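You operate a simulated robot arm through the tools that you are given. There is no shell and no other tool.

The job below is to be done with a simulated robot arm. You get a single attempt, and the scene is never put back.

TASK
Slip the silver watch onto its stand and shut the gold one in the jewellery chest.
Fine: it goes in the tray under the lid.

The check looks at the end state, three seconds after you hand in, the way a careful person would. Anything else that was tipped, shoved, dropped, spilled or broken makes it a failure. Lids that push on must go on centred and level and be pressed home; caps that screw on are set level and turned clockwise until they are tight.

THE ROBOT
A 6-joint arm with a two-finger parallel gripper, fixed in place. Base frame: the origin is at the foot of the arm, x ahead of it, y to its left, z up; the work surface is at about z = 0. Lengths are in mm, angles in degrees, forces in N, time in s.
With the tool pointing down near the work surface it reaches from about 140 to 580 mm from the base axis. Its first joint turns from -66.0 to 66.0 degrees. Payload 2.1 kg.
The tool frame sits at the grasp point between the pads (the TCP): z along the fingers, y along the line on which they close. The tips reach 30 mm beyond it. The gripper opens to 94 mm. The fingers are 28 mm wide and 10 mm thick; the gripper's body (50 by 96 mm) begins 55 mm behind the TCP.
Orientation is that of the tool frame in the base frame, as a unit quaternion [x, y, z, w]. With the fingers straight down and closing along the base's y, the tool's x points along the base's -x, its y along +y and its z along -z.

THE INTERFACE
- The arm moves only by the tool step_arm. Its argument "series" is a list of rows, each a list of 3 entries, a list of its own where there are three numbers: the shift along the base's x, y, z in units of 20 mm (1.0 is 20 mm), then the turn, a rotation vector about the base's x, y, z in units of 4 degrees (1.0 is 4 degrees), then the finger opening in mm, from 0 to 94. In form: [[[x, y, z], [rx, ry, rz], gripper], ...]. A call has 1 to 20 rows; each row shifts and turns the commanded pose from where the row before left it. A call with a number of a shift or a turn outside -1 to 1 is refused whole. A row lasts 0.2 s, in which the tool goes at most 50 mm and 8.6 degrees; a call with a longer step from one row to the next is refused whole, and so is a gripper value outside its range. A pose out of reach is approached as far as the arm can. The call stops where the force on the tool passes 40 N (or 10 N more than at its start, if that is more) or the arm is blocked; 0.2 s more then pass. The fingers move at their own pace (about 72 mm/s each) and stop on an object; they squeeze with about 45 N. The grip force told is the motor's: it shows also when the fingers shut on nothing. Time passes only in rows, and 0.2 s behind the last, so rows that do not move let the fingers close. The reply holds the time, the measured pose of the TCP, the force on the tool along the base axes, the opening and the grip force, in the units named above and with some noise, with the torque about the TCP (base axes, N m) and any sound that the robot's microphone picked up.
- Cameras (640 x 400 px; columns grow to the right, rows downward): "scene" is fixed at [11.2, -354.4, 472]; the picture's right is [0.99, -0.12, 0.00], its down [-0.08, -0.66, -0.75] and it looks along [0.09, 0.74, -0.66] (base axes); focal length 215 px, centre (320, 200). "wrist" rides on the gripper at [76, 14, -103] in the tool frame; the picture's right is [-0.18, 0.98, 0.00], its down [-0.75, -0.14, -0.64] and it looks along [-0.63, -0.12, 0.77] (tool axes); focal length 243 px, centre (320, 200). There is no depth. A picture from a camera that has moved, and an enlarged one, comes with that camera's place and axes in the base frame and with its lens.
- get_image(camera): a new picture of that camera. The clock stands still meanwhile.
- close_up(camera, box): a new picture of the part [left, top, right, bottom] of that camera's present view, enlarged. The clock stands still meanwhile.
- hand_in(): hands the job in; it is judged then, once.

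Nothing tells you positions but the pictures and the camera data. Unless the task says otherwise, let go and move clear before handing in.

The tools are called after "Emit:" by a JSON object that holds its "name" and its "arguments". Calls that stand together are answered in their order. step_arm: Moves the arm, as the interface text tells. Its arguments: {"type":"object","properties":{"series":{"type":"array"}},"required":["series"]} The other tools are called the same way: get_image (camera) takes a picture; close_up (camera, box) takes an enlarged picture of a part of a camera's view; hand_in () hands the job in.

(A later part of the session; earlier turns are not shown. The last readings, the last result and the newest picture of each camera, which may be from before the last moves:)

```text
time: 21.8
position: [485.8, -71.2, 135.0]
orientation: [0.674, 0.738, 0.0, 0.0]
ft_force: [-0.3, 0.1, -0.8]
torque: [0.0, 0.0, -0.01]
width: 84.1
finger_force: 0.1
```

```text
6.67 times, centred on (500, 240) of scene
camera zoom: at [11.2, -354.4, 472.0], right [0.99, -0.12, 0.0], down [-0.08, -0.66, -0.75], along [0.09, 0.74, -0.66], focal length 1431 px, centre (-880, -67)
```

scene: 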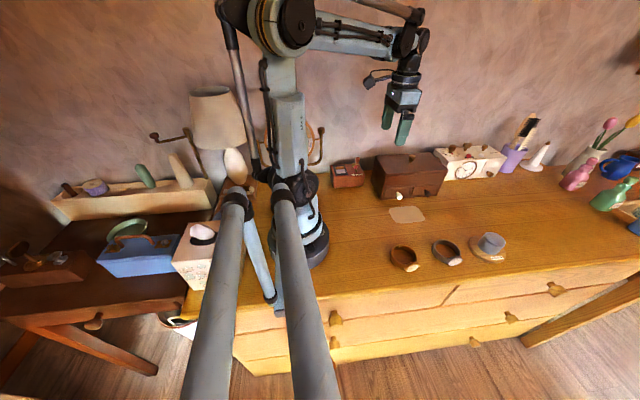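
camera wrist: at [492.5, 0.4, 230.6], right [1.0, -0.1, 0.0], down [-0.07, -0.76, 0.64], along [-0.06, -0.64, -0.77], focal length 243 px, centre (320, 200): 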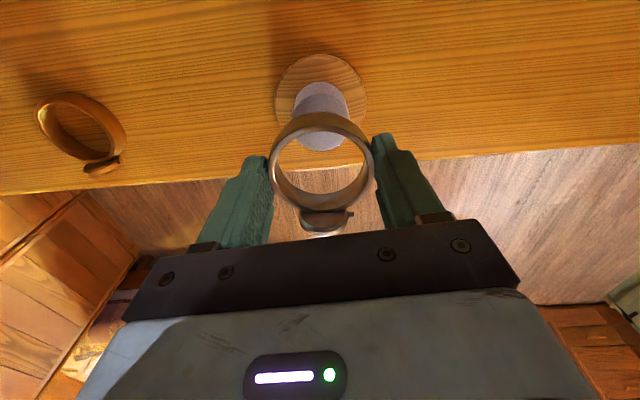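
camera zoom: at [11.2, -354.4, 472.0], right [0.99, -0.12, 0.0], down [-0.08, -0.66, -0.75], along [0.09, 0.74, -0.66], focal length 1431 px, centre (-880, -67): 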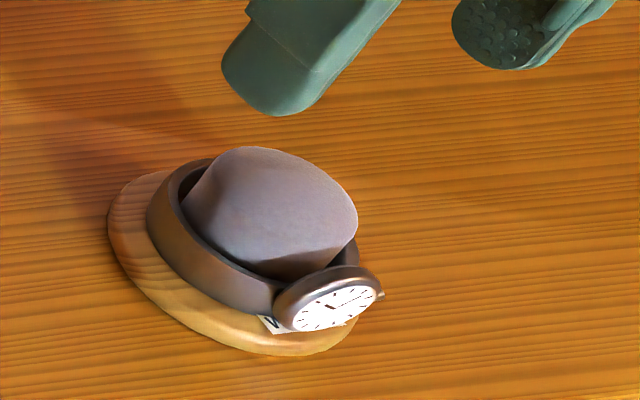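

The silver watch sits level round the cushion, dial over the label. Next is the chest: I rise and travel to above the lid's knob for a closer look at the lid.

Emit:
{"name": "step_arm", "arguments": {"series": [[[0, 0, 1], [0, 0, 0], 84], [[0, 0, 1], [0, 0, 0], 84], [[0, 0, 1], [0, 0, 0], 84], [[-0.376, 0.911, 0.067], [0, 0, -0.083], 60], [[-0.376, 0.911, 0.067], [0, 0, -0.083], 60], [[-0.376, 0.911, 0.067], [0, 0, -0.083], 60], [[-0.376, 0.911, 0.067], [0, 0, -0.083], 60], [[-0.376, 0.911, 0.067], [0, 0, -0.083], 60], [[-0.376, 0.911, 0.067], [0, 0, -0.083], 60], [[-0.376, 0.911, 0.067], [0, 0, -0.083], 60], [[-0.376, 0.911, 0.067], [0, 0, -0.083], 60], [[-0.376, 0.911, 0.067], [0, 0, -0.083], 60], [[-0.376, 0.911, 0.067], [0, 0, -0.083], 60], [[-0.376, 0.911, 0.067], [0, 0, -0.083], 60], [[-0.376, 0.911, 0.067], [0, 0, -0.083], 60], [[-0.376, 0.911, 0.067], [0, 0, -0.083], 60], [[-0.376, 0.911, 0.067], [0, 0, -0.083], 60], [[-0.376, 0.911, 0.067], [0, 0, -0.083], 60]]}}

Emit:
{"name": "get_image", "arguments": {"camera": "wrist"}}

Emit:
{"name": "get_image", "arguments": {"camera": "scene"}}

```text
time: 25.6
position: [372.1, 199.0, 217.0]
orientation: [0.707, 0.707, 0.0, 0.001]
ft_force: [1.2, -0.1, 0.8]
torque: [-0.02, -0.01, 0.01]
width: 59.9
finger_force: 0.0
```

```text
taken
camera wrist: at [386.5, 275.2, 320.6], right [0.98, -0.18, 0.0], down [-0.14, -0.75, 0.64], along [-0.12, -0.63, -0.77], focal length 243 px, centre (320, 200)
```

wrist: 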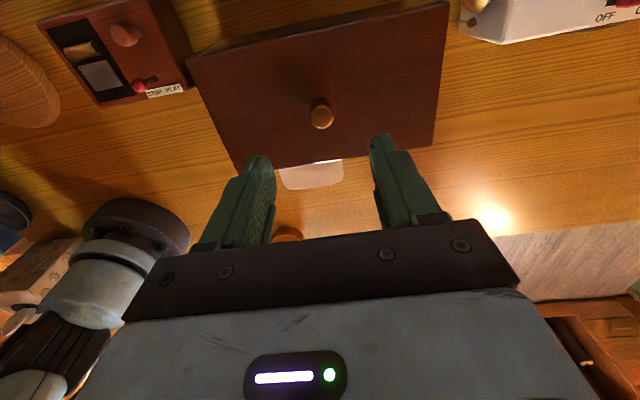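

```text
taken
```

scene: 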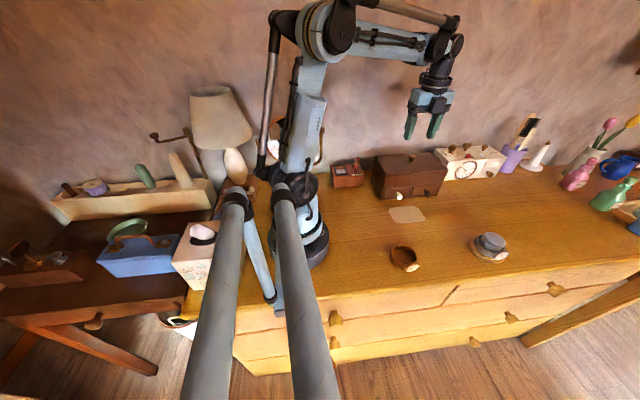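

Emit:
{"name": "close_up", "arguments": {"camera": "wrist", "box": [180, 0, 460, 175]}}

Emit:
{"name": "close_up", "arguments": {"camera": "wrist", "box": [280, 70, 360, 140]}}

```text
2.29 times, centred on (320, 88) of wrist
camera zoom: at [386.5, 275.2, 320.6], right [0.98, -0.18, 0.0], down [-0.14, -0.75, 0.64], along [-0.12, -0.63, -0.77], focal length 555 px, centre (320, 457)
```

zoom: 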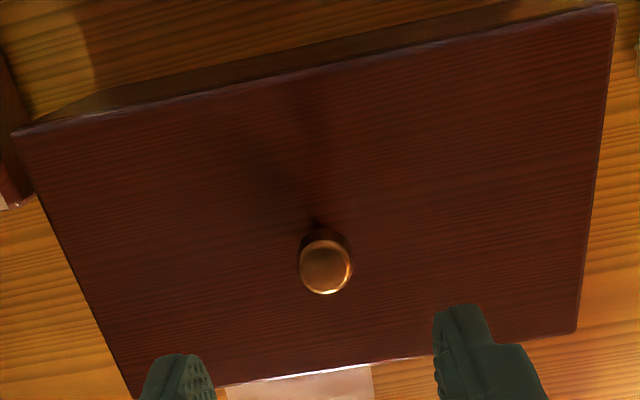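

```text
5.71 times, centred on (320, 105) of wrist
camera zoom: at [386.5, 275.2, 320.6], right [0.98, -0.18, 0.0], down [-0.14, -0.75, 0.64], along [-0.12, -0.63, -0.77], focal length 1386 px, centre (320, 743)
```

zoom: 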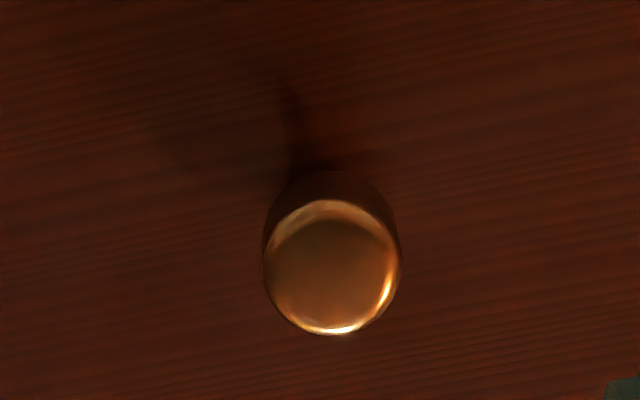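

Emit:
{"name": "close_up", "arguments": {"camera": "wrist", "box": [180, 20, 320, 80]}}

Emit:
{"name": "close_up", "arguments": {"camera": "wrist", "box": [310, 0, 460, 60]}}

```text
4.57 times, centred on (250, 50) of wrist
camera zoom: at [386.5, 275.2, 320.6], right [0.98, -0.18, 0.0], down [-0.14, -0.75, 0.64], along [-0.12, -0.63, -0.77], focal length 1109 px, centre (640, 886)
```

zoom: 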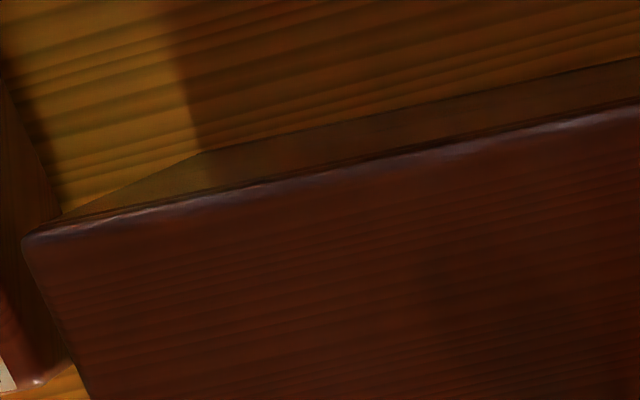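

```text
4.27 times, centred on (385, 30) of wrist
camera zoom: at [386.5, 275.2, 320.6], right [0.98, -0.18, 0.0], down [-0.14, -0.75, 0.64], along [-0.12, -0.63, -0.77], focal length 1035 px, centre (43, 925)
```

zoom: 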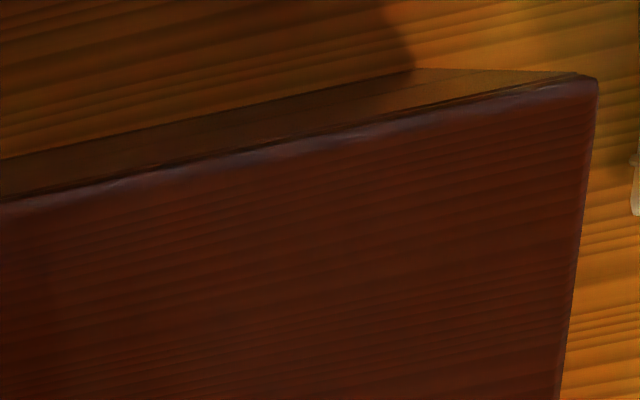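

No hinges show anywhere on the back edge and the knob is in the exact middle, so this looks like a lift-off lid. I'll lower onto the knob at (374.3, 202) with the tips kept just above the lid, then grip and test with a small lift.

Emit:
{"name": "step_arm", "arguments": {"series": [[[0.1, 0.13, -0.9], [0, 0, 0], 50], [[0, 0, -0.9], [0, 0, 0], 50], [[0, 0, -0.9], [0, 0, 0], 50], [[0, 0, -0.9], [0, 0, 0], 50], [[0, 0, -0.5], [0, 0, 0], 50], [[0, 0, 0], [0, 0, 0], 50]]}}

Emit:
{"name": "close_up", "arguments": {"camera": "wrist", "box": [240, 80, 400, 240]}}

Emit:
{"name": "close_up", "arguments": {"camera": "scene", "box": [365, 125, 461, 205]}}

```text
time: 26.9
position: [373.8, 202.4, 136.8]
orientation: [0.705, 0.71, -0.001, 0.001]
ft_force: [-0.2, 1.4, 8.5]
torque: [0.0, 0.11, 0.02]
width: 50.0
finger_force: 0.1
stopped in row 6: the force on the tool passed its limit at 48 N (the readings are from after the stop); the commanded pose is now the measured one
```

```text
2.50 times, centred on (320, 160) of wrist
camera zoom: at [388.5, 279.3, 239.7], right [0.98, -0.18, 0.0], down [-0.14, -0.75, 0.64], along [-0.12, -0.63, -0.77], focal length 606 px, centre (320, 300)
```

zoom: 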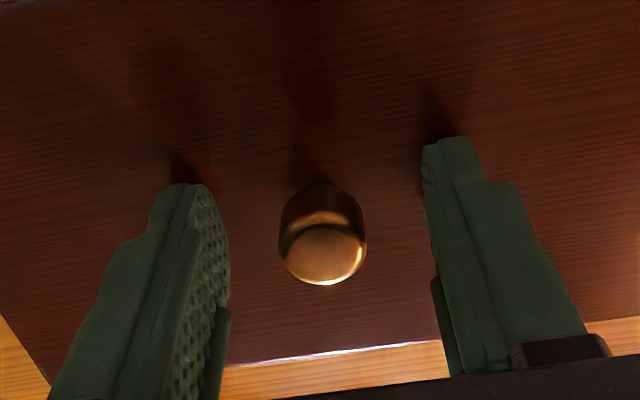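

```text
5.00 times, centred on (413, 165) of scene
camera zoom: at [11.2, -354.4, 472.0], right [0.99, -0.12, 0.0], down [-0.08, -0.66, -0.75], along [0.09, 0.74, -0.66], focal length 1074 px, centre (-145, 375)
```

zoom: 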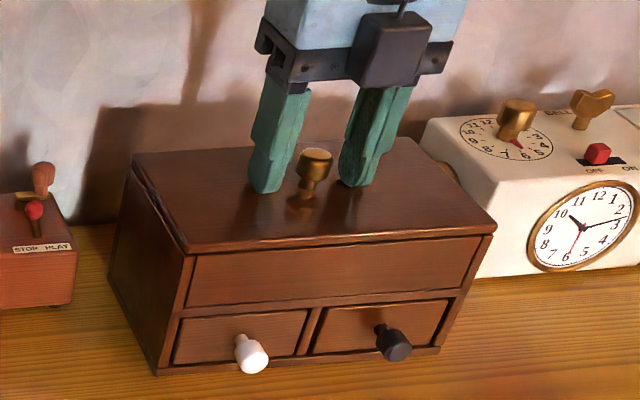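

The tips touched the lid at TCP z≈136, so the lid top is really at about z=106; nothing has shifted. I raise 2 mm and close on the knob.

Emit:
{"name": "step_arm", "arguments": {"series": [[[0, 0, 0.12], [0, 0, 0], 50], [[0, 0, 0], [0, 0, 0], 30], [[0, 0, 0], [0, 0, 0], 10], [[0, 0, 0], [0, 0, 0], 10], [[0, 0, 0], [0, 0, 0], 10]]}}

Emit:
{"name": "close_up", "arguments": {"camera": "wrist", "box": [240, 80, 400, 240]}}

```text
time: 28.1
position: [374.8, 202.4, 138.3]
orientation: [0.707, 0.708, 0.0, 0.001]
ft_force: [0.9, 0.0, 0.8]
torque: [0.0, 0.04, 0.02]
width: 19.1
finger_force: 44.8
heard: snap
```

```text
2.50 times, centred on (320, 160) of wrist
camera zoom: at [388.6, 279.3, 241.7], right [0.98, -0.18, 0.0], down [-0.14, -0.75, 0.64], along [-0.12, -0.63, -0.77], focal length 606 px, centre (320, 300)
```

zoom: 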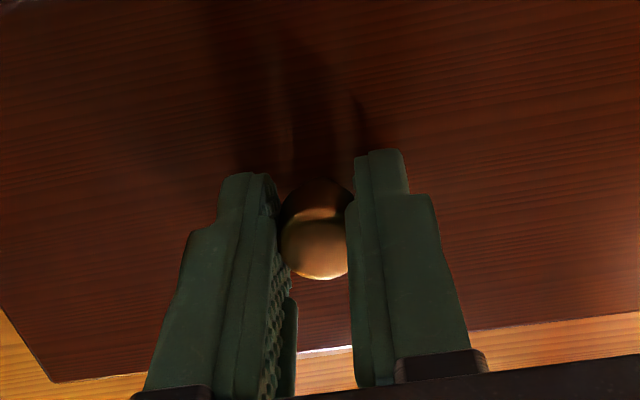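

A snap was heard while closing on the knob (19 mm). Before lifting I check the lid and everything around for what caused it.

Emit:
{"name": "close_up", "arguments": {"camera": "scene", "box": [365, 125, 461, 205]}}

Emit:
{"name": "get_image", "arguments": {"camera": "scene"}}

Emit:
{"name": "get_image", "arguments": {"camera": "wrist"}}

```text
5.00 times, centred on (413, 165) of scene
camera zoom: at [11.2, -354.4, 472.0], right [0.99, -0.12, 0.0], down [-0.08, -0.66, -0.75], along [0.09, 0.74, -0.66], focal length 1074 px, centre (-145, 375)
```

zoom: 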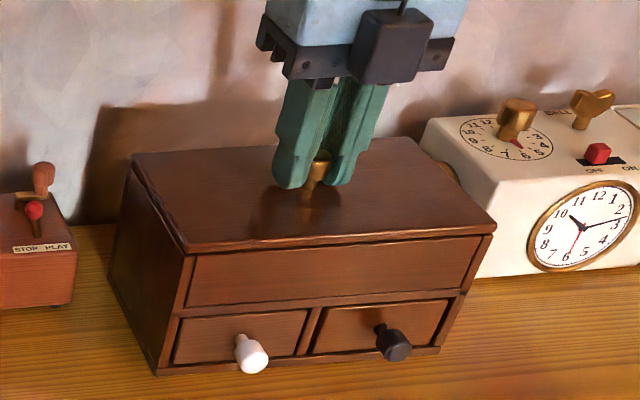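

```text
taken
```

scene: 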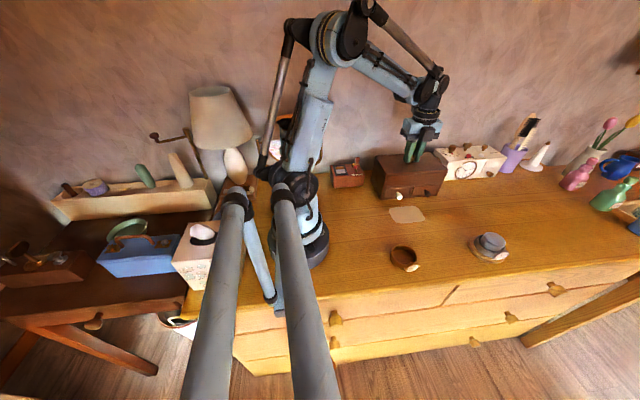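

```text
taken
camera wrist: at [388.6, 279.3, 241.7], right [0.98, -0.18, 0.0], down [-0.14, -0.75, 0.64], along [-0.12, -0.63, -0.77], focal length 243 px, centre (320, 200)
```

wrist: 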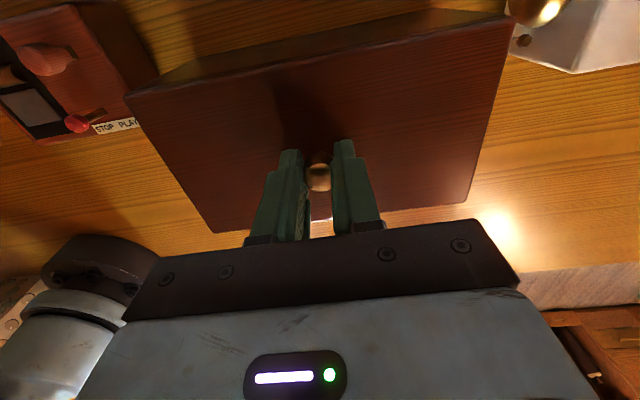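

Nothing looks out of place and the knob is held. I'll try a gentle lift of a few mm and read the force.

Emit:
{"name": "step_arm", "arguments": {"series": [[[0, 0, 0.1], [0, 0, 0], 10], [[0, 0, 0.1], [0, 0, 0], 10], [[0, 0, 0], [0, 0, 0], 10]]}}

Emit:
{"name": "close_up", "arguments": {"camera": "scene", "box": [365, 125, 461, 205]}}

```text
time: 28.9
position: [373.5, 203.4, 141.7]
orientation: [0.706, 0.708, 0.0, 0.001]
ft_force: [0.7, -0.3, -0.3]
torque: [0.02, -0.01, 0.03]
width: 19.1
finger_force: 44.8
```

```text
5.00 times, centred on (413, 165) of scene
camera zoom: at [11.2, -354.4, 472.0], right [0.99, -0.12, 0.0], down [-0.08, -0.66, -0.75], along [0.09, 0.74, -0.66], focal length 1074 px, centre (-145, 375)
```

zoom: 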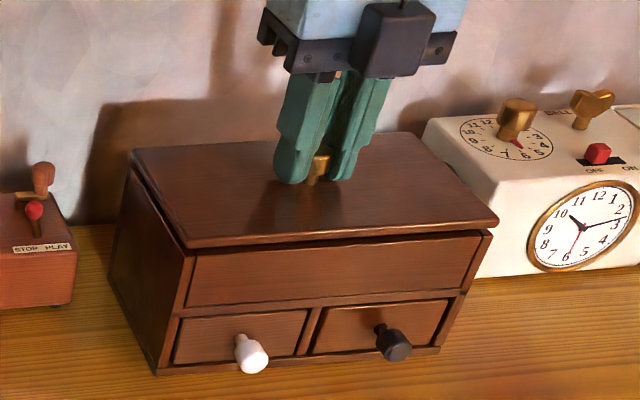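

The lid comes up freely and level. I keep lifting, checking that it stays level.

Emit:
{"name": "step_arm", "arguments": {"series": [[[0, 0, 0.3], [0, 0, 0], 10], [[0, 0, 0.4], [0, 0, 0], 10], [[0, 0, 0.4], [0, 0, 0], 10], [[0, 0, 0], [0, 0, 0], 10]]}}

Emit:
{"name": "close_up", "arguments": {"camera": "scene", "box": [365, 125, 461, 205]}}

```text
time: 29.9
position: [374.1, 202.5, 164.8]
orientation: [0.707, 0.708, 0.0, 0.001]
ft_force: [-0.3, -0.1, -1.5]
torque: [0.0, -0.03, 0.01]
width: 18.7
finger_force: 44.7
```

```text
5.00 times, centred on (413, 165) of scene
camera zoom: at [11.2, -354.4, 472.0], right [0.99, -0.12, 0.0], down [-0.08, -0.66, -0.75], along [0.09, 0.74, -0.66], focal length 1074 px, centre (-145, 375)
```

zoom: 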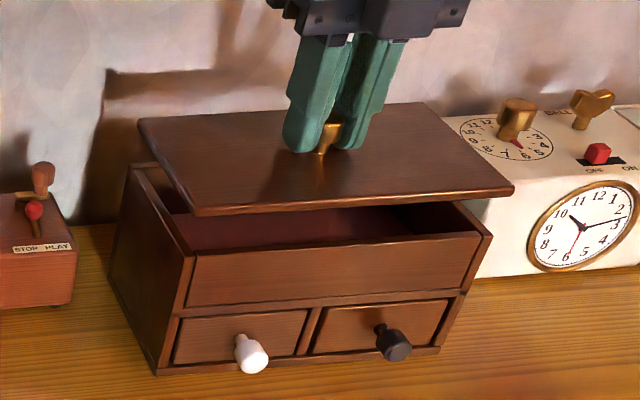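

It is a plain lift-off lid, and the red-lined tray lies beneath. I'll carry the lid to the empty area at about (492, 62) — clear of mat, drawer knobs, stand and radio — and keep track of my commanded offsets so I can return exactly.

Emit:
{"name": "step_arm", "arguments": {"series": [[[0, 0, 0.7], [0, 0, 0], 10], [[0, 0, 0.7], [0, 0, 0], 10], [[0, 0, 0.6], [0, 0, 0], 10], [[0, -0.7, 0], [0, 0, 0], 10], [[0, -0.7, 0], [0, 0, 0], 10], [[0, -0.7, 0], [0, 0, 0], 10], [[0, -0.7, 0], [0, 0, 0], 10], [[0, -0.7, 0], [0, 0, 0], 10], [[0, -0.7, 0], [0, 0, 0], 10], [[0.7, -0.4, 0], [0, 0, 0], 10], [[0.7, -0.4, 0], [0, 0, 0], 10], [[0.7, -0.4, 0], [0, 0, 0], 10], [[0.7, -0.4, 0], [0, 0, 0], 10], [[0.7, -0.4, 0], [0, 0, 0], 10], [[0.8, -0.4, 0], [0, 0, 0], 10], [[0.8, -0.4, 0], [0, 0, 0], 10], [[0.8, 0, 0], [0, 0, 0], 10], [[0, 0, 0], [0, 0, 0], 10]]}}

Emit:
{"name": "get_image", "arguments": {"camera": "scene"}}

Emit:
{"name": "get_image", "arguments": {"camera": "wrist"}}

```text
time: 33.7
position: [491.2, 63.5, 204.5]
orientation: [0.707, 0.708, 0.0, 0.001]
ft_force: [0.5, -0.7, -0.2]
torque: [0.0, 0.02, 0.02]
width: 18.6
finger_force: 44.9
```

```text
taken
```

scene: 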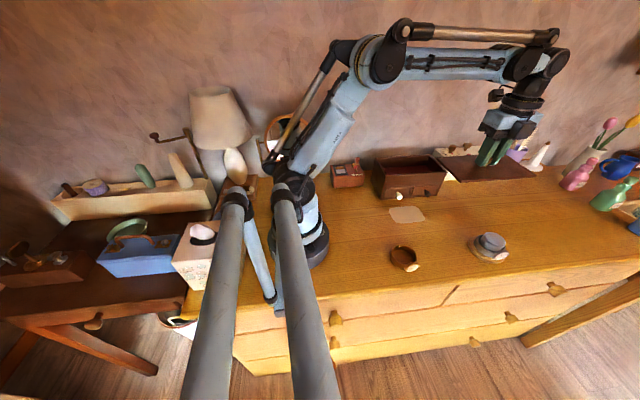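

```text
taken
camera wrist: at [505.8, 139.5, 307.9], right [0.98, -0.18, 0.0], down [-0.14, -0.75, 0.64], along [-0.12, -0.63, -0.77], focal length 243 px, centre (320, 200)
```

wrist: 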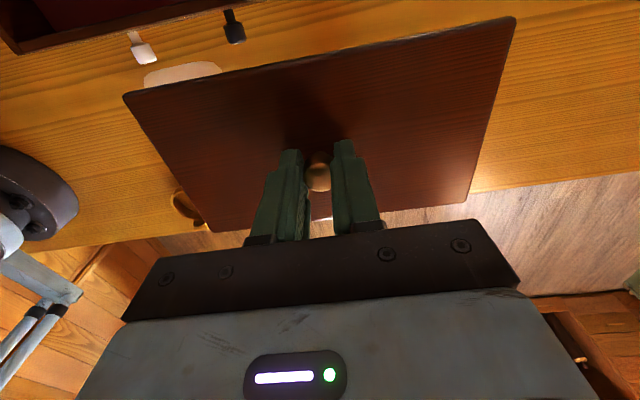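

Lid is level and over clear table. Lowering it.

Emit:
{"name": "step_arm", "arguments": {"series": [[[0, 0, -0.8], [0, 0, 0], 10], [[0, 0, -0.9], [0, 0, 0], 10], [[0, 0, -0.9], [0, 0, 0], 10], [[0, 0, -0.9], [0, 0, 0], 10], [[0, 0, -0.9], [0, 0, 0], 10], [[0, 0, -0.9], [0, 0, 0], 10], [[0, 0, -0.9], [0, 0, 0], 10], [[0, 0, -0.6], [0, 0, 0], 10], [[0, 0, -0.3], [0, 0, 0], 10], [[0, 0, 0], [0, 0, 0], 10]]}}

Emit:
{"name": "close_up", "arguments": {"camera": "scene", "box": [420, 130, 560, 230]}}

Emit:
{"name": "get_image", "arguments": {"camera": "wrist"}}

```text
time: 35.9
position: [492.2, 63.2, 61.1]
orientation: [0.706, 0.708, -0.001, 0.0]
ft_force: [0.1, -0.2, -0.9]
torque: [-0.01, -0.01, -0.01]
width: 18.9
finger_force: 45.2
```

```text
4.00 times, centred on (490, 180) of scene
camera zoom: at [11.2, -354.4, 472.0], right [0.99, -0.12, 0.0], down [-0.08, -0.66, -0.75], along [0.09, 0.74, -0.66], focal length 859 px, centre (-360, 280)
```

zoom: 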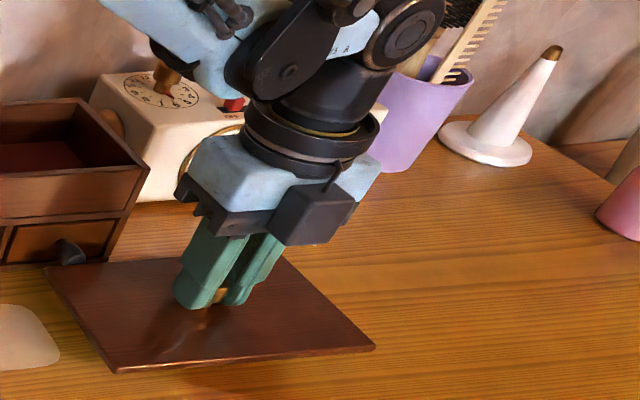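

```text
taken
camera wrist: at [506.8, 139.1, 165.0], right [0.98, -0.18, 0.0], down [-0.14, -0.75, 0.64], along [-0.12, -0.63, -0.77], focal length 243 px, centre (320, 200)
```

wrist: 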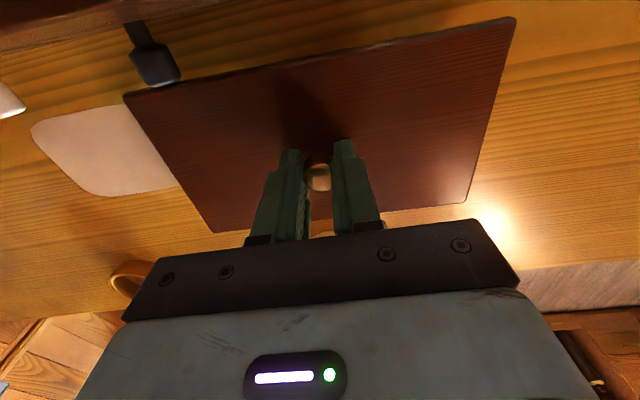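

The lid's rear edge is within a few mm of the black drawer knob, so I move 12 mm towards the front before lowering further.

Emit:
{"name": "step_arm", "arguments": {"series": [[[0, -0.3, 0], [0, 0, 0], 10], [[0, -0.3, 0], [0, 0, 0], 10], [[0, 0, -0.3], [0, 0, 0], 10], [[0, 0, -0.3], [0, 0, 0], 10], [[0, 0, 0], [0, 0, 0], 10]]}}

Emit:
{"name": "get_image", "arguments": {"camera": "wrist"}}

Emit:
{"name": "close_up", "arguments": {"camera": "scene", "box": [420, 160, 548, 240]}}

```text
time: 37.1
position: [492.6, 51.7, 50.3]
orientation: [0.706, 0.708, 0.0, 0.001]
ft_force: [0.8, 0.2, -0.6]
torque: [-0.03, 0.0, 0.0]
width: 18.7
finger_force: 44.7
```

```text
taken
camera wrist: at [507.2, 128.3, 153.6], right [0.98, -0.18, 0.0], down [-0.14, -0.75, 0.64], along [-0.12, -0.63, -0.77], focal length 243 px, centre (320, 200)
```

wrist: 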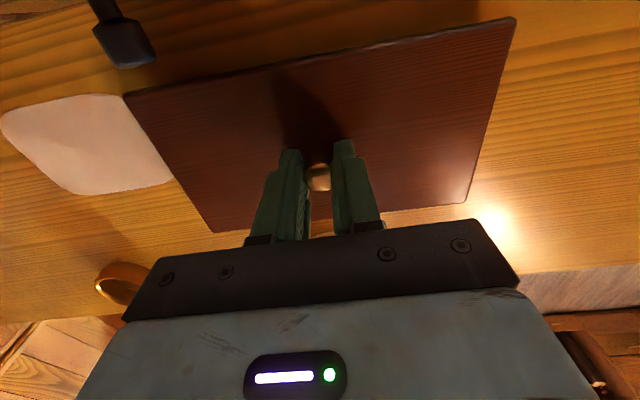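

```text
5.00 times, centred on (484, 200) of scene
camera zoom: at [11.2, -354.4, 472.0], right [0.99, -0.12, 0.0], down [-0.08, -0.66, -0.75], along [0.09, 0.74, -0.66], focal length 1074 px, centre (-500, 200)
```

zoom: 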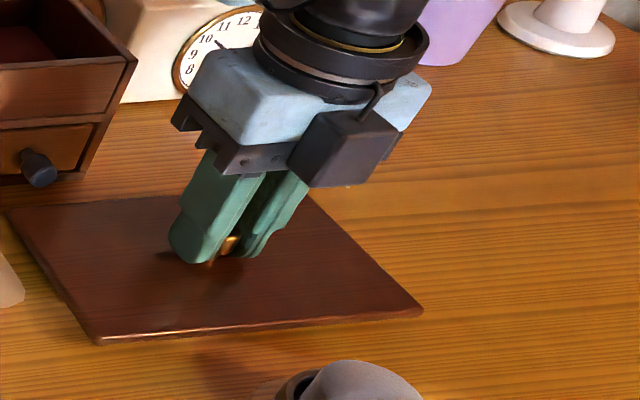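

Clear of the drawer knob now. Lowering gently in 2 mm steps until it touches the table.

Emit:
{"name": "step_arm", "arguments": {"series": [[[0, 0, -0.1], [0, 0, 0], 10], [[0, 0, -0.1], [0, 0, 0], 10], [[0, 0, -0.1], [0, 0, 0], 10], [[0, 0, 0], [0, 0, 0], 10]]}}

Emit:
{"name": "step_arm", "arguments": {"series": [[[0, 0, -0.1], [0, 0, 0], 10], [[0, 0, 0], [0, 0, 0], 10]]}}

```text
time: 38.1
position: [493.7, 50.9, 45.1]
orientation: [0.706, 0.708, -0.001, 0.001]
ft_force: [-0.6, -0.2, 0.2]
torque: [-0.05, 0.0, -0.01]
width: 18.7
finger_force: 45.5
```

```text
time: 38.7
position: [492.1, 51.5, 41.6]
orientation: [0.707, 0.708, 0.0, 0.0]
ft_force: [0.2, -0.4, -0.6]
torque: [0.04, 0.02, 0.01]
width: 19.1
finger_force: 45.5
```

Emit:
{"name": "step_arm", "arguments": {"series": [[[0, 0, -0.05], [0, 0, 0], 10], [[0, 0, -0.05], [0, 0, 0], 10], [[0, 0, 0], [0, 0, 0], 10]]}}

Emit:
{"name": "close_up", "arguments": {"camera": "scene", "box": [420, 160, 548, 240]}}

```text
time: 39.5
position: [492.7, 50.0, 40.8]
orientation: [0.707, 0.707, 0.0, 0.0]
ft_force: [0.1, -0.5, -0.8]
torque: [0.01, 0.02, -0.01]
width: 18.8
finger_force: 44.9
```

```text
5.00 times, centred on (484, 200) of scene
camera zoom: at [11.2, -354.4, 472.0], right [0.99, -0.12, 0.0], down [-0.08, -0.66, -0.75], along [0.09, 0.74, -0.66], focal length 1074 px, centre (-500, 200)
```

zoom: 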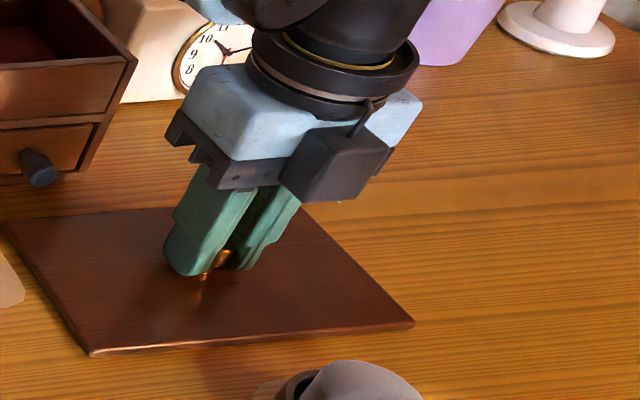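

Emit:
{"name": "step_arm", "arguments": {"series": [[[0, 0, -0.05], [0, 0, 0], 10], [[0, 0, -0.05], [0, 0, 0], 10], [[0, 0, 0], [0, 0, 0], 10]]}}

Emit:
{"name": "step_arm", "arguments": {"series": [[[0, 0, -0.05], [0, 0, 0], 10], [[0, 0, 0], [0, 0, 0], 10]]}}

```text
time: 40.3
position: [492.5, 50.7, 39.5]
orientation: [0.707, 0.708, -0.001, 0.001]
ft_force: [-4.8, -2.3, 27.0]
torque: [0.06, 0.1, -0.03]
width: 18.9
finger_force: 44.8
```

```text
time: 40.6
position: [492.0, 51.6, 39.3]
orientation: [0.707, 0.707, -0.001, 0.0]
ft_force: [-1.2, -1.0, 9.1]
torque: [0.12, -0.01, 0.05]
width: 18.8
finger_force: 45.0
stopped in row 1: the force on the tool passed its limit at 45 N (the readings are from after the stop); the commanded pose is now the measured one
```

The lid is on the table (contact at TCP z≈39.5). I release the knob and rise straight up.

Emit:
{"name": "step_arm", "arguments": {"series": [[[0, 0, 0.02], [0, 0, 0], 10], [[0, 0, 0], [0, 0, 0], 22], [[0, 0, 0], [0, 0, 0], 30], [[0, 0, 0], [0, 0, 0], 50], [[0, 0, 0], [0, 0, 0], 50], [[0, 0, 0.5], [0, 0, 0], 50], [[0, 0, 1], [0, 0, 0], 50], [[0, 0, 1], [0, 0, 0], 50], [[0, 0, 1], [0, 0, 0], 50], [[0, 0, 1], [0, 0, 0], 50], [[0, 0, 1], [0, 0, 0], 50], [[0, 0, 1], [0, 0, 0], 50]]}}

Emit:
{"name": "get_image", "arguments": {"camera": "scene"}}

Emit:
{"name": "get_image", "arguments": {"camera": "wrist"}}

```text
time: 43.2
position: [492.5, 51.4, 169.4]
orientation: [0.706, 0.708, -0.001, 0.0]
ft_force: [-0.3, -0.6, -0.5]
torque: [-0.02, -0.01, 0.02]
width: 50.0
finger_force: 0.1
```

```text
taken
```

scene: 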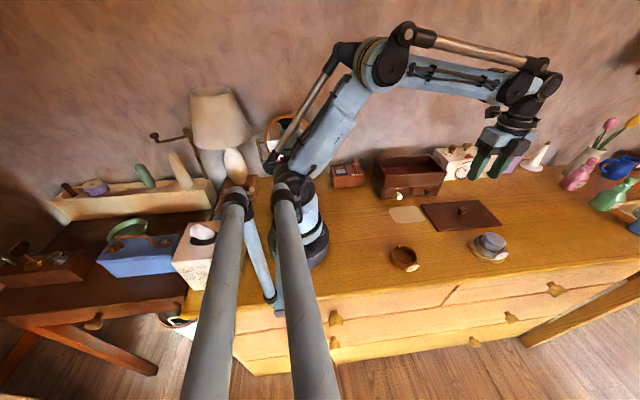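

```text
taken
camera wrist: at [507.4, 127.3, 272.9], right [0.98, -0.18, 0.0], down [-0.14, -0.75, 0.64], along [-0.12, -0.63, -0.77], focal length 243 px, centre (320, 200)
```

wrist: 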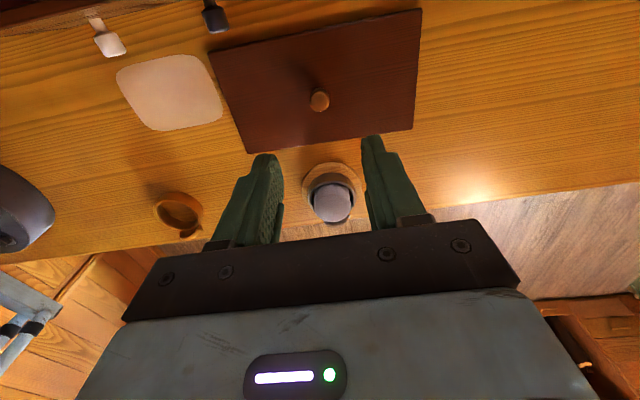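

The lid lies flat and the tray is open. Let me inspect the tray.

Emit:
{"name": "close_up", "arguments": {"camera": "scene", "box": [365, 140, 461, 205]}}

Emit:
{"name": "close_up", "arguments": {"camera": "scene", "box": [380, 230, 444, 280]}}

```text
6.15 times, centred on (413, 172) of scene
camera zoom: at [11.2, -354.4, 472.0], right [0.99, -0.12, 0.0], down [-0.08, -0.66, -0.75], along [0.09, 0.74, -0.66], focal length 1321 px, centre (-252, 369)
```

zoom: 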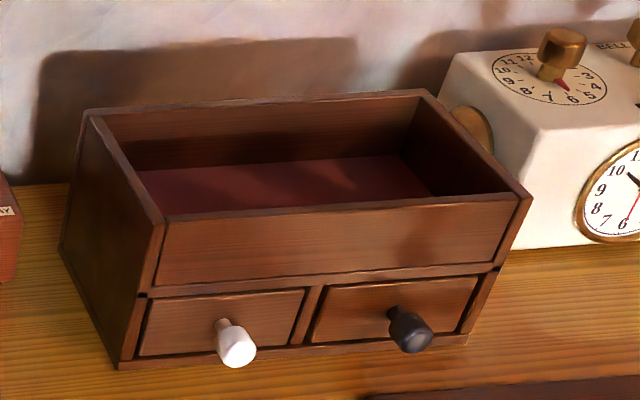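

```text
8.00 times, centred on (412, 255) of scene
camera zoom: at [11.2, -354.4, 472.0], right [0.99, -0.12, 0.0], down [-0.08, -0.66, -0.75], along [0.09, 0.74, -0.66], focal length 1718 px, centre (-416, -240)
```

zoom: 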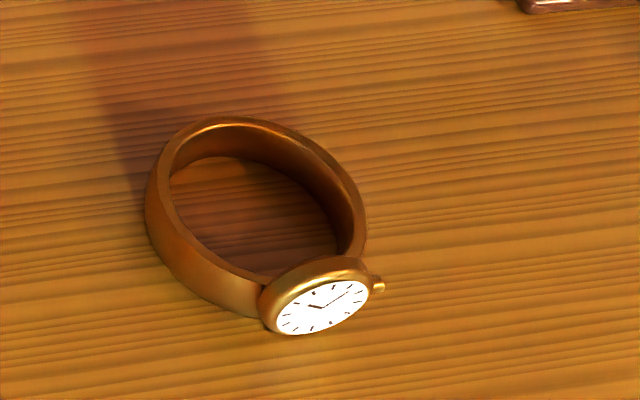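

The tray's floor is at about z=59, roughly 180×90 mm inside: ample for the watch. I go over to the gold watch at about (257,-73), opening to 84 mm, and check alignment at half height.

Emit:
{"name": "step_arm", "arguments": {"series": [[[-0.839, -0.445, 0], [0, 0, 0], 84], [[-0.839, -0.445, 0], [0, 0, 0], 84], [[-0.839, -0.445, 0], [0, 0, 0], 84], [[-0.839, -0.445, 0], [0, 0, 0], 84], [[-0.839, -0.445, 0], [0, 0, 0], 84], [[-0.839, -0.445, 0], [0, 0, 0], 84], [[-0.839, -0.445, 0], [0, 0, 0], 84], [[-0.839, -0.445, 0], [0, 0, 0], 84], [[-0.839, -0.445, 0], [0, 0, 0], 84], [[-0.839, -0.445, 0], [0, 0, 0], 84], [[-0.839, -0.445, 0], [0, 0, 0], 84], [[-0.839, -0.445, 0], [0, 0, 0], 84], [[-0.839, -0.445, 0], [0, 0, 0], 84], [[-0.839, -0.445, 0], [0, 0, 0], 84], [[0, 0, -1], [0, 0, 0], 84], [[0, 0, -1], [0, 0, 0], 84], [[0, 0, 0], [0, 0, 0], 84]]}}

Emit:
{"name": "get_image", "arguments": {"camera": "wrist"}}

Emit:
{"name": "get_image", "arguments": {"camera": "scene"}}

Emit:
{"name": "close_up", "arguments": {"camera": "wrist", "box": [256, 70, 384, 170]}}

```text
time: 46.8
position: [257.2, -73.7, 129.2]
orientation: [0.707, 0.707, -0.001, 0.001]
ft_force: [-0.4, -0.5, -0.5]
torque: [0.02, 0.0, -0.02]
width: 84.0
finger_force: 0.1
```

```text
taken
camera wrist: at [271.3, 2.6, 232.9], right [0.98, -0.18, 0.0], down [-0.14, -0.75, 0.64], along [-0.12, -0.63, -0.77], focal length 243 px, centre (320, 200)
```

wrist: 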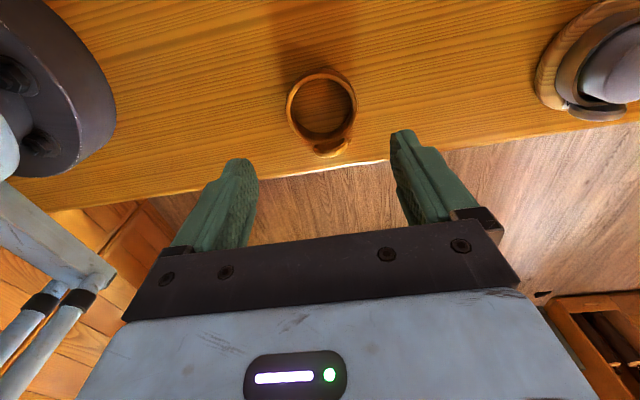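

```text
taken
```

scene: 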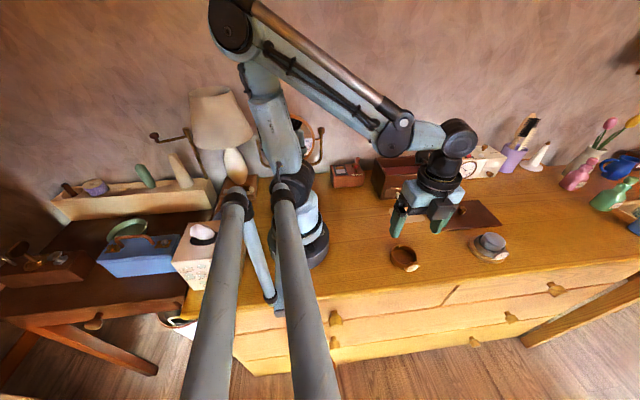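

```text
4.00 times, centred on (320, 120) of wrist
camera zoom: at [271.3, 2.6, 232.9], right [0.98, -0.18, 0.0], down [-0.14, -0.75, 0.64], along [-0.12, -0.63, -0.77], focal length 970 px, centre (320, 520)
```

zoom: 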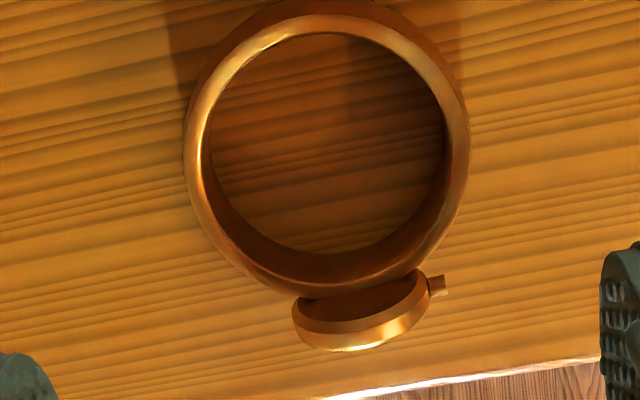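

Gold ring centre is at about (258.6,-74.6), dial again facing the front. I descend around it and close.

Emit:
{"name": "step_arm", "arguments": {"series": [[[0.07, -0.085, -0.9], [0, 0, 0], 84], [[0, 0, -0.9], [0, 0, 0], 84], [[0, 0, -0.9], [0, 0, 0], 84], [[0, 0, -0.9], [0, 0, 0], 84], [[0, 0, -0.7], [0, 0, 0], 84], [[0, 0, -0.4], [0, 0, 0], 84], [[0, 0, 0], [0, 0, 0], 84]]}}

Emit:
{"name": "get_image", "arguments": {"camera": "wrist"}}

Emit:
{"name": "close_up", "arguments": {"camera": "scene", "box": [350, 200, 478, 290]}}

```text
time: 48.4
position: [257.7, -75.2, 36.6]
orientation: [0.706, 0.708, -0.001, 0.001]
ft_force: [-0.1, 0.4, -0.4]
torque: [-0.01, 0.0, 0.02]
width: 84.2
finger_force: 0.1
```

```text
taken
camera wrist: at [273.4, 1.0, 139.4], right [0.98, -0.18, 0.0], down [-0.14, -0.75, 0.64], along [-0.12, -0.63, -0.77], focal length 243 px, centre (320, 200)
```

wrist: 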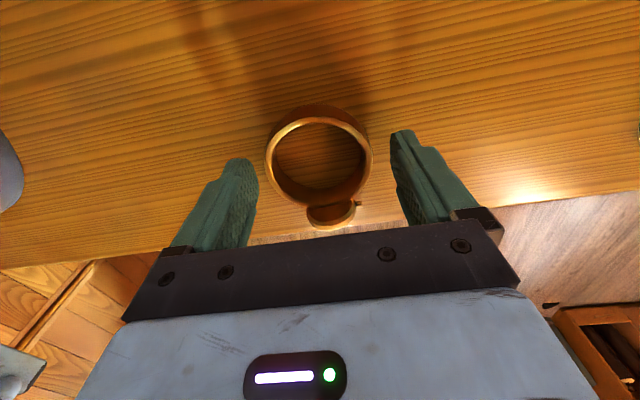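

```text
4.44 times, centred on (414, 245) of scene
camera zoom: at [11.2, -354.4, 472.0], right [0.99, -0.12, 0.0], down [-0.08, -0.66, -0.75], along [0.09, 0.74, -0.66], focal length 954 px, centre (-98, 0)
```

zoom: 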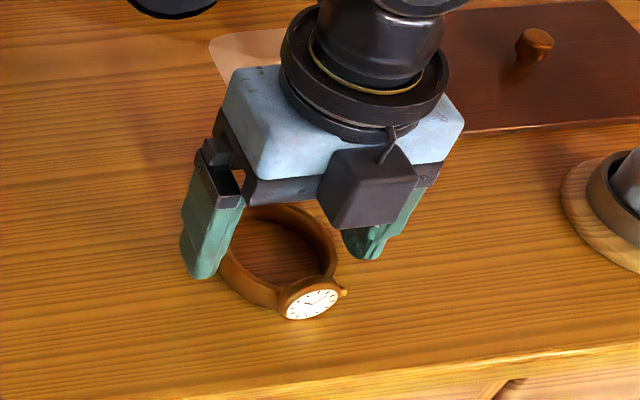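

The fingers straddle the gold strap, centred. Closing and lifting it.

Emit:
{"name": "step_arm", "arguments": {"series": [[[0, 0, 0], [0, 0, 0], 70], [[0, 0, 0], [0, 0, 0], 60], [[0, 0, 0], [0, 0, 0], 50], [[0, 0, 0], [0, 0, 0], 50], [[0, 0, 0.3], [0, 0, 0], 50], [[0, 0, 0.7], [0, 0, 0], 50]]}}

Emit:
{"name": "get_image", "arguments": {"camera": "wrist"}}

Emit:
{"name": "close_up", "arguments": {"camera": "scene", "box": [350, 200, 478, 290]}}

```text
time: 49.8
position: [258.8, -74.4, 56.2]
orientation: [0.706, 0.708, -0.001, 0.002]
ft_force: [0.3, 0.0, -1.0]
torque: [0.01, -0.01, 0.0]
width: 59.7
finger_force: 45.2
```

```text
taken
camera wrist: at [273.0, 0.4, 160.0], right [0.98, -0.18, 0.0], down [-0.14, -0.75, 0.64], along [-0.12, -0.63, -0.77], focal length 243 px, centre (320, 200)
```

wrist: 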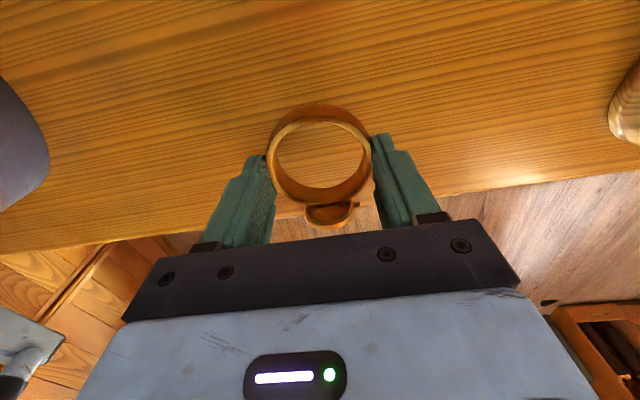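

```text
4.44 times, centred on (414, 245) of scene
camera zoom: at [11.2, -354.4, 472.0], right [0.99, -0.12, 0.0], down [-0.08, -0.66, -0.75], along [0.09, 0.74, -0.66], focal length 954 px, centre (-98, 0)
```

zoom: 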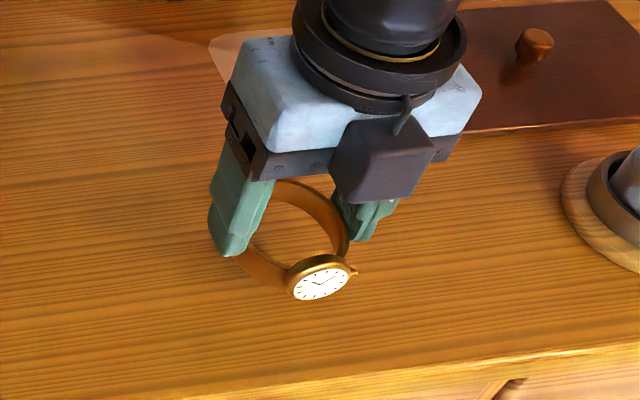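

The gold watch is held level. Lift well above the chest rim, then travel over the tray centre.

Emit:
{"name": "step_arm", "arguments": {"series": [[[0, 0, 1], [0, 0, 0], 50], [[0, 0, 1], [0, 0, 0], 50], [[0, 0, 1], [0, 0, 0], 50], [[0, 0, 1], [0, 0, 0], 50], [[0, 0, 1], [0, 0, 0], 50], [[0.385, 0.9, 1], [0, 0, 0], 50], [[0.385, 0.9, 0], [0, 0, 0], 50], [[0.385, 0.9, 0], [0, 0, 0], 50], [[0.385, 0.9, 0], [0, 0, 0], 50], [[0.385, 0.9, 0], [0, 0, 0], 50], [[0.385, 0.9, 0], [0, 0, 0], 50], [[0.385, 0.9, 0], [0, 0, 0], 50], [[0.385, 0.9, 0], [0, 0, 0], 50], [[0.385, 0.9, 0], [0, 0, 0], 50], [[0.385, 0.9, 0], [0, 0, 0], 50], [[0.385, 0.9, 0], [0, 0, 0], 50], [[0.385, 0.9, 0], [0, 0, 0], 50], [[0.385, 0.9, 0], [0, 0, 0], 50], [[0.385, 0.9, 0], [0, 0, 0], 50], [[0.385, 0.9, 0], [0, 0, 0], 50]]}}

Emit:
{"name": "step_arm", "arguments": {"series": [[[0, 0.5, 0], [0, 0, 0], 50], [[0, 0.185, 0], [0, 0, 0], 50], [[0, 0, 0], [0, 0, 0], 50]]}}

Emit:
{"name": "get_image", "arguments": {"camera": "wrist"}}

Emit:
{"name": "get_image", "arguments": {"camera": "scene"}}

```text
time: 54.0
position: [374.5, 193.6, 173.7]
orientation: [0.707, 0.708, -0.001, 0.001]
ft_force: [-0.8, 0.6, -1.9]
torque: [0.05, 0.0, -0.01]
width: 59.7
finger_force: 44.7
```

```text
time: 54.8
position: [374.2, 207.7, 175.4]
orientation: [0.707, 0.708, -0.001, 0.002]
ft_force: [1.4, 0.5, -0.4]
torque: [0.0, -0.03, 0.02]
width: 59.8
finger_force: 45.3
```

```text
taken
camera wrist: at [388.3, 284.0, 278.0], right [0.98, -0.18, 0.0], down [-0.14, -0.75, 0.64], along [-0.12, -0.63, -0.77], focal length 243 px, centre (320, 200)
```

wrist: 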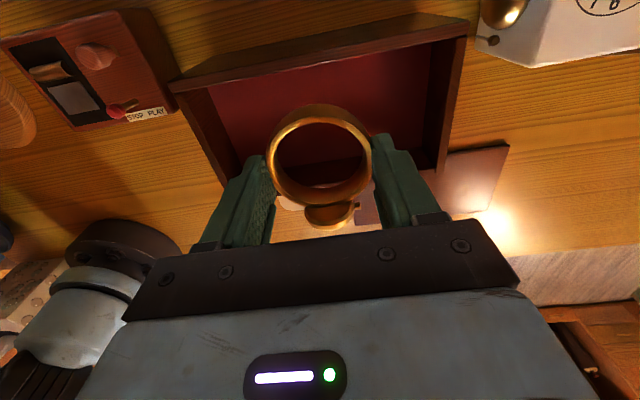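

```text
taken
```

scene: 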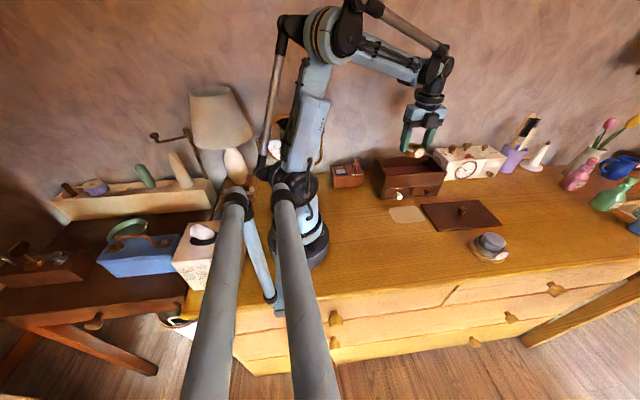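

Emit:
{"name": "close_up", "arguments": {"camera": "wrist", "box": [160, 0, 500, 240]}}

Emit:
{"name": "close_up", "arguments": {"camera": "scene", "box": [365, 110, 461, 205]}}

```text
1.67 times, centred on (330, 120) of wrist
camera zoom: at [388.3, 284.0, 278.0], right [0.98, -0.18, 0.0], down [-0.14, -0.75, 0.64], along [-0.12, -0.63, -0.77], focal length 404 px, centre (303, 333)
```

zoom: 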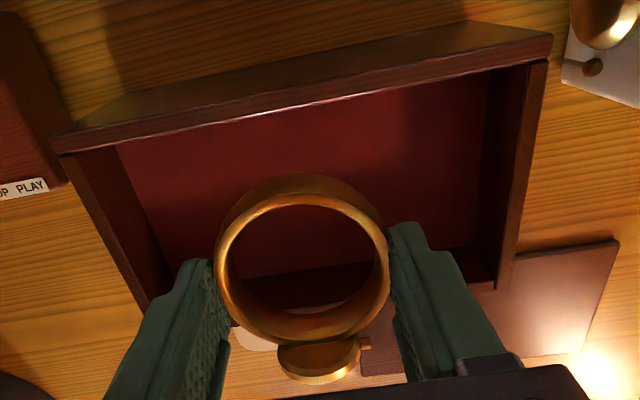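

```text
4.21 times, centred on (413, 158) of scene
camera zoom: at [11.2, -354.4, 472.0], right [0.99, -0.12, 0.0], down [-0.08, -0.66, -0.75], along [0.09, 0.74, -0.66], focal length 904 px, centre (-72, 379)
```

zoom: 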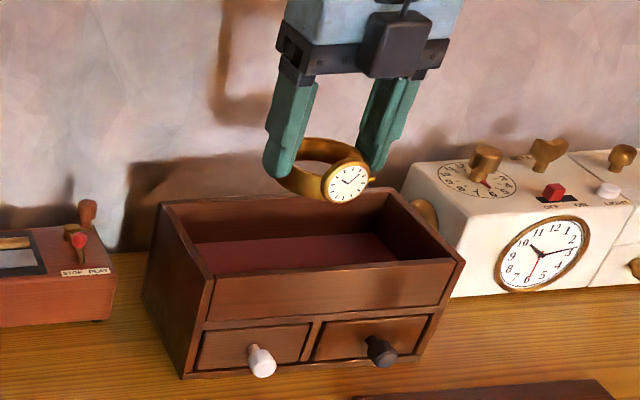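

The watch has about 9–13 mm to spare front and back in the tray. Lowering it in towards the red floor (z≈59).

Emit:
{"name": "step_arm", "arguments": {"series": [[[0, 0, -0.8], [0, 0, 0], 50], [[0, 0, -0.8], [0, 0, 0], 50], [[0, 0, -0.8], [0, 0, 0], 50], [[0, 0, -0.6], [0, 0, 0], 50], [[0, 0, -0.4], [0, 0, 0], 50], [[0, 0, 0], [0, 0, 0], 50]]}}

Emit:
{"name": "get_image", "arguments": {"camera": "wrist"}}

Emit:
{"name": "close_up", "arguments": {"camera": "scene", "box": [365, 110, 461, 205]}}

```text
time: 56.2
position: [374.1, 207.5, 107.2]
orientation: [0.707, 0.708, -0.001, 0.001]
ft_force: [0.9, 0.3, -0.9]
torque: [0.0, 0.01, 0.0]
width: 59.7
finger_force: 44.7
```

```text
taken
camera wrist: at [388.6, 284.3, 210.7], right [0.98, -0.18, 0.0], down [-0.14, -0.75, 0.64], along [-0.12, -0.63, -0.77], focal length 243 px, centre (320, 200)
```

wrist: 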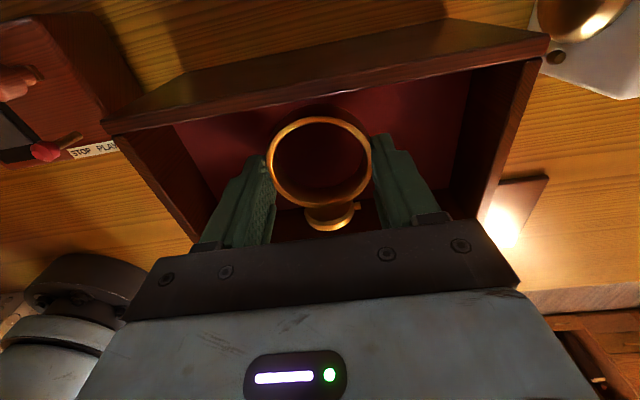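

```text
4.21 times, centred on (413, 158) of scene
camera zoom: at [11.2, -354.4, 472.0], right [0.99, -0.12, 0.0], down [-0.08, -0.66, -0.75], along [0.09, 0.74, -0.66], focal length 904 px, centre (-72, 379)
```

zoom: 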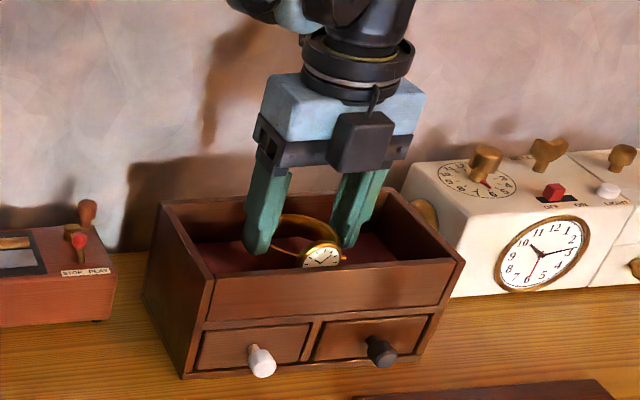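

It is inside the walls and clear all round. Lowering gently to the floor.

Emit:
{"name": "step_arm", "arguments": {"series": [[[0, 0, -0.15], [0, 0, 0], 50], [[0, 0, -0.15], [0, 0, 0], 50], [[0, 0, -0.1], [0, 0, 0], 50], [[0, 0, 0], [0, 0, 0], 50]]}}

Emit:
{"name": "step_arm", "arguments": {"series": [[[0, 0, -0.05], [0, 0, 0], 50], [[0, 0, -0.05], [0, 0, 0], 50], [[0, 0, 0], [0, 0, 0], 50]]}}

```text
time: 57.2
position: [375.2, 208.0, 100.3]
orientation: [0.707, 0.707, -0.001, 0.001]
ft_force: [0.3, -0.5, -0.9]
torque: [0.0, 0.0, 0.0]
width: 59.6
finger_force: 45.1
```

```text
time: 58.0
position: [373.8, 208.8, 97.4]
orientation: [0.707, 0.708, -0.001, 0.0]
ft_force: [0.1, 0.5, -1.2]
torque: [0.01, 0.0, 0.01]
width: 59.9
finger_force: 45.4
```

Emit:
{"name": "step_arm", "arguments": {"series": [[[0, 0, -0.05], [0, 0, 0], 50], [[0, 0, -0.05], [0, 0, 0], 50], [[0, 0, 0], [0, 0, 0], 50]]}}

Emit:
{"name": "step_arm", "arguments": {"series": [[[0, 0, -0.05], [0, 0, 0], 50], [[0, 0, 0], [0, 0, 0], 50]]}}

```text
time: 58.8
position: [373.4, 206.5, 97.4]
orientation: [0.706, 0.708, -0.001, 0.001]
ft_force: [0.5, -0.3, -0.2]
torque: [0.02, -0.03, -0.01]
width: 59.8
finger_force: 44.9
```

```text
time: 59.4
position: [374.0, 208.8, 95.9]
orientation: [0.706, 0.708, -0.001, 0.001]
ft_force: [-0.5, 0.7, -1.5]
torque: [-0.04, 0.01, 0.0]
width: 59.6
finger_force: 44.8
```

Emit:
{"name": "step_arm", "arguments": {"series": [[[0, 0, -0.05], [0, 0, 0], 50], [[0, 0, -0.05], [0, 0, 0], 50], [[0, 0, 0], [0, 0, 0], 50]]}}

Emit:
{"name": "close_up", "arguments": {"camera": "wrist", "box": [160, 40, 480, 240]}}

```text
time: 60.2
position: [374.5, 208.5, 94.5]
orientation: [0.706, 0.708, -0.001, 0.0]
ft_force: [2.4, 5.9, 31.9]
torque: [-0.15, 0.05, -0.01]
width: 60.1
finger_force: 45.0
```

```text
2.00 times, centred on (320, 140) of wrist
camera zoom: at [388.3, 284.6, 197.5], right [0.98, -0.18, 0.0], down [-0.14, -0.75, 0.64], along [-0.12, -0.63, -0.77], focal length 485 px, centre (320, 320)
```

zoom: 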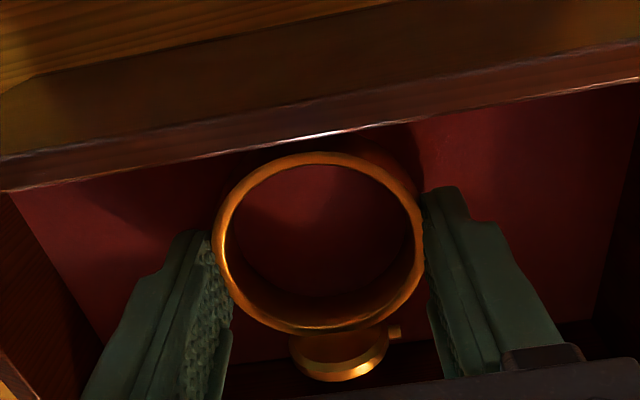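

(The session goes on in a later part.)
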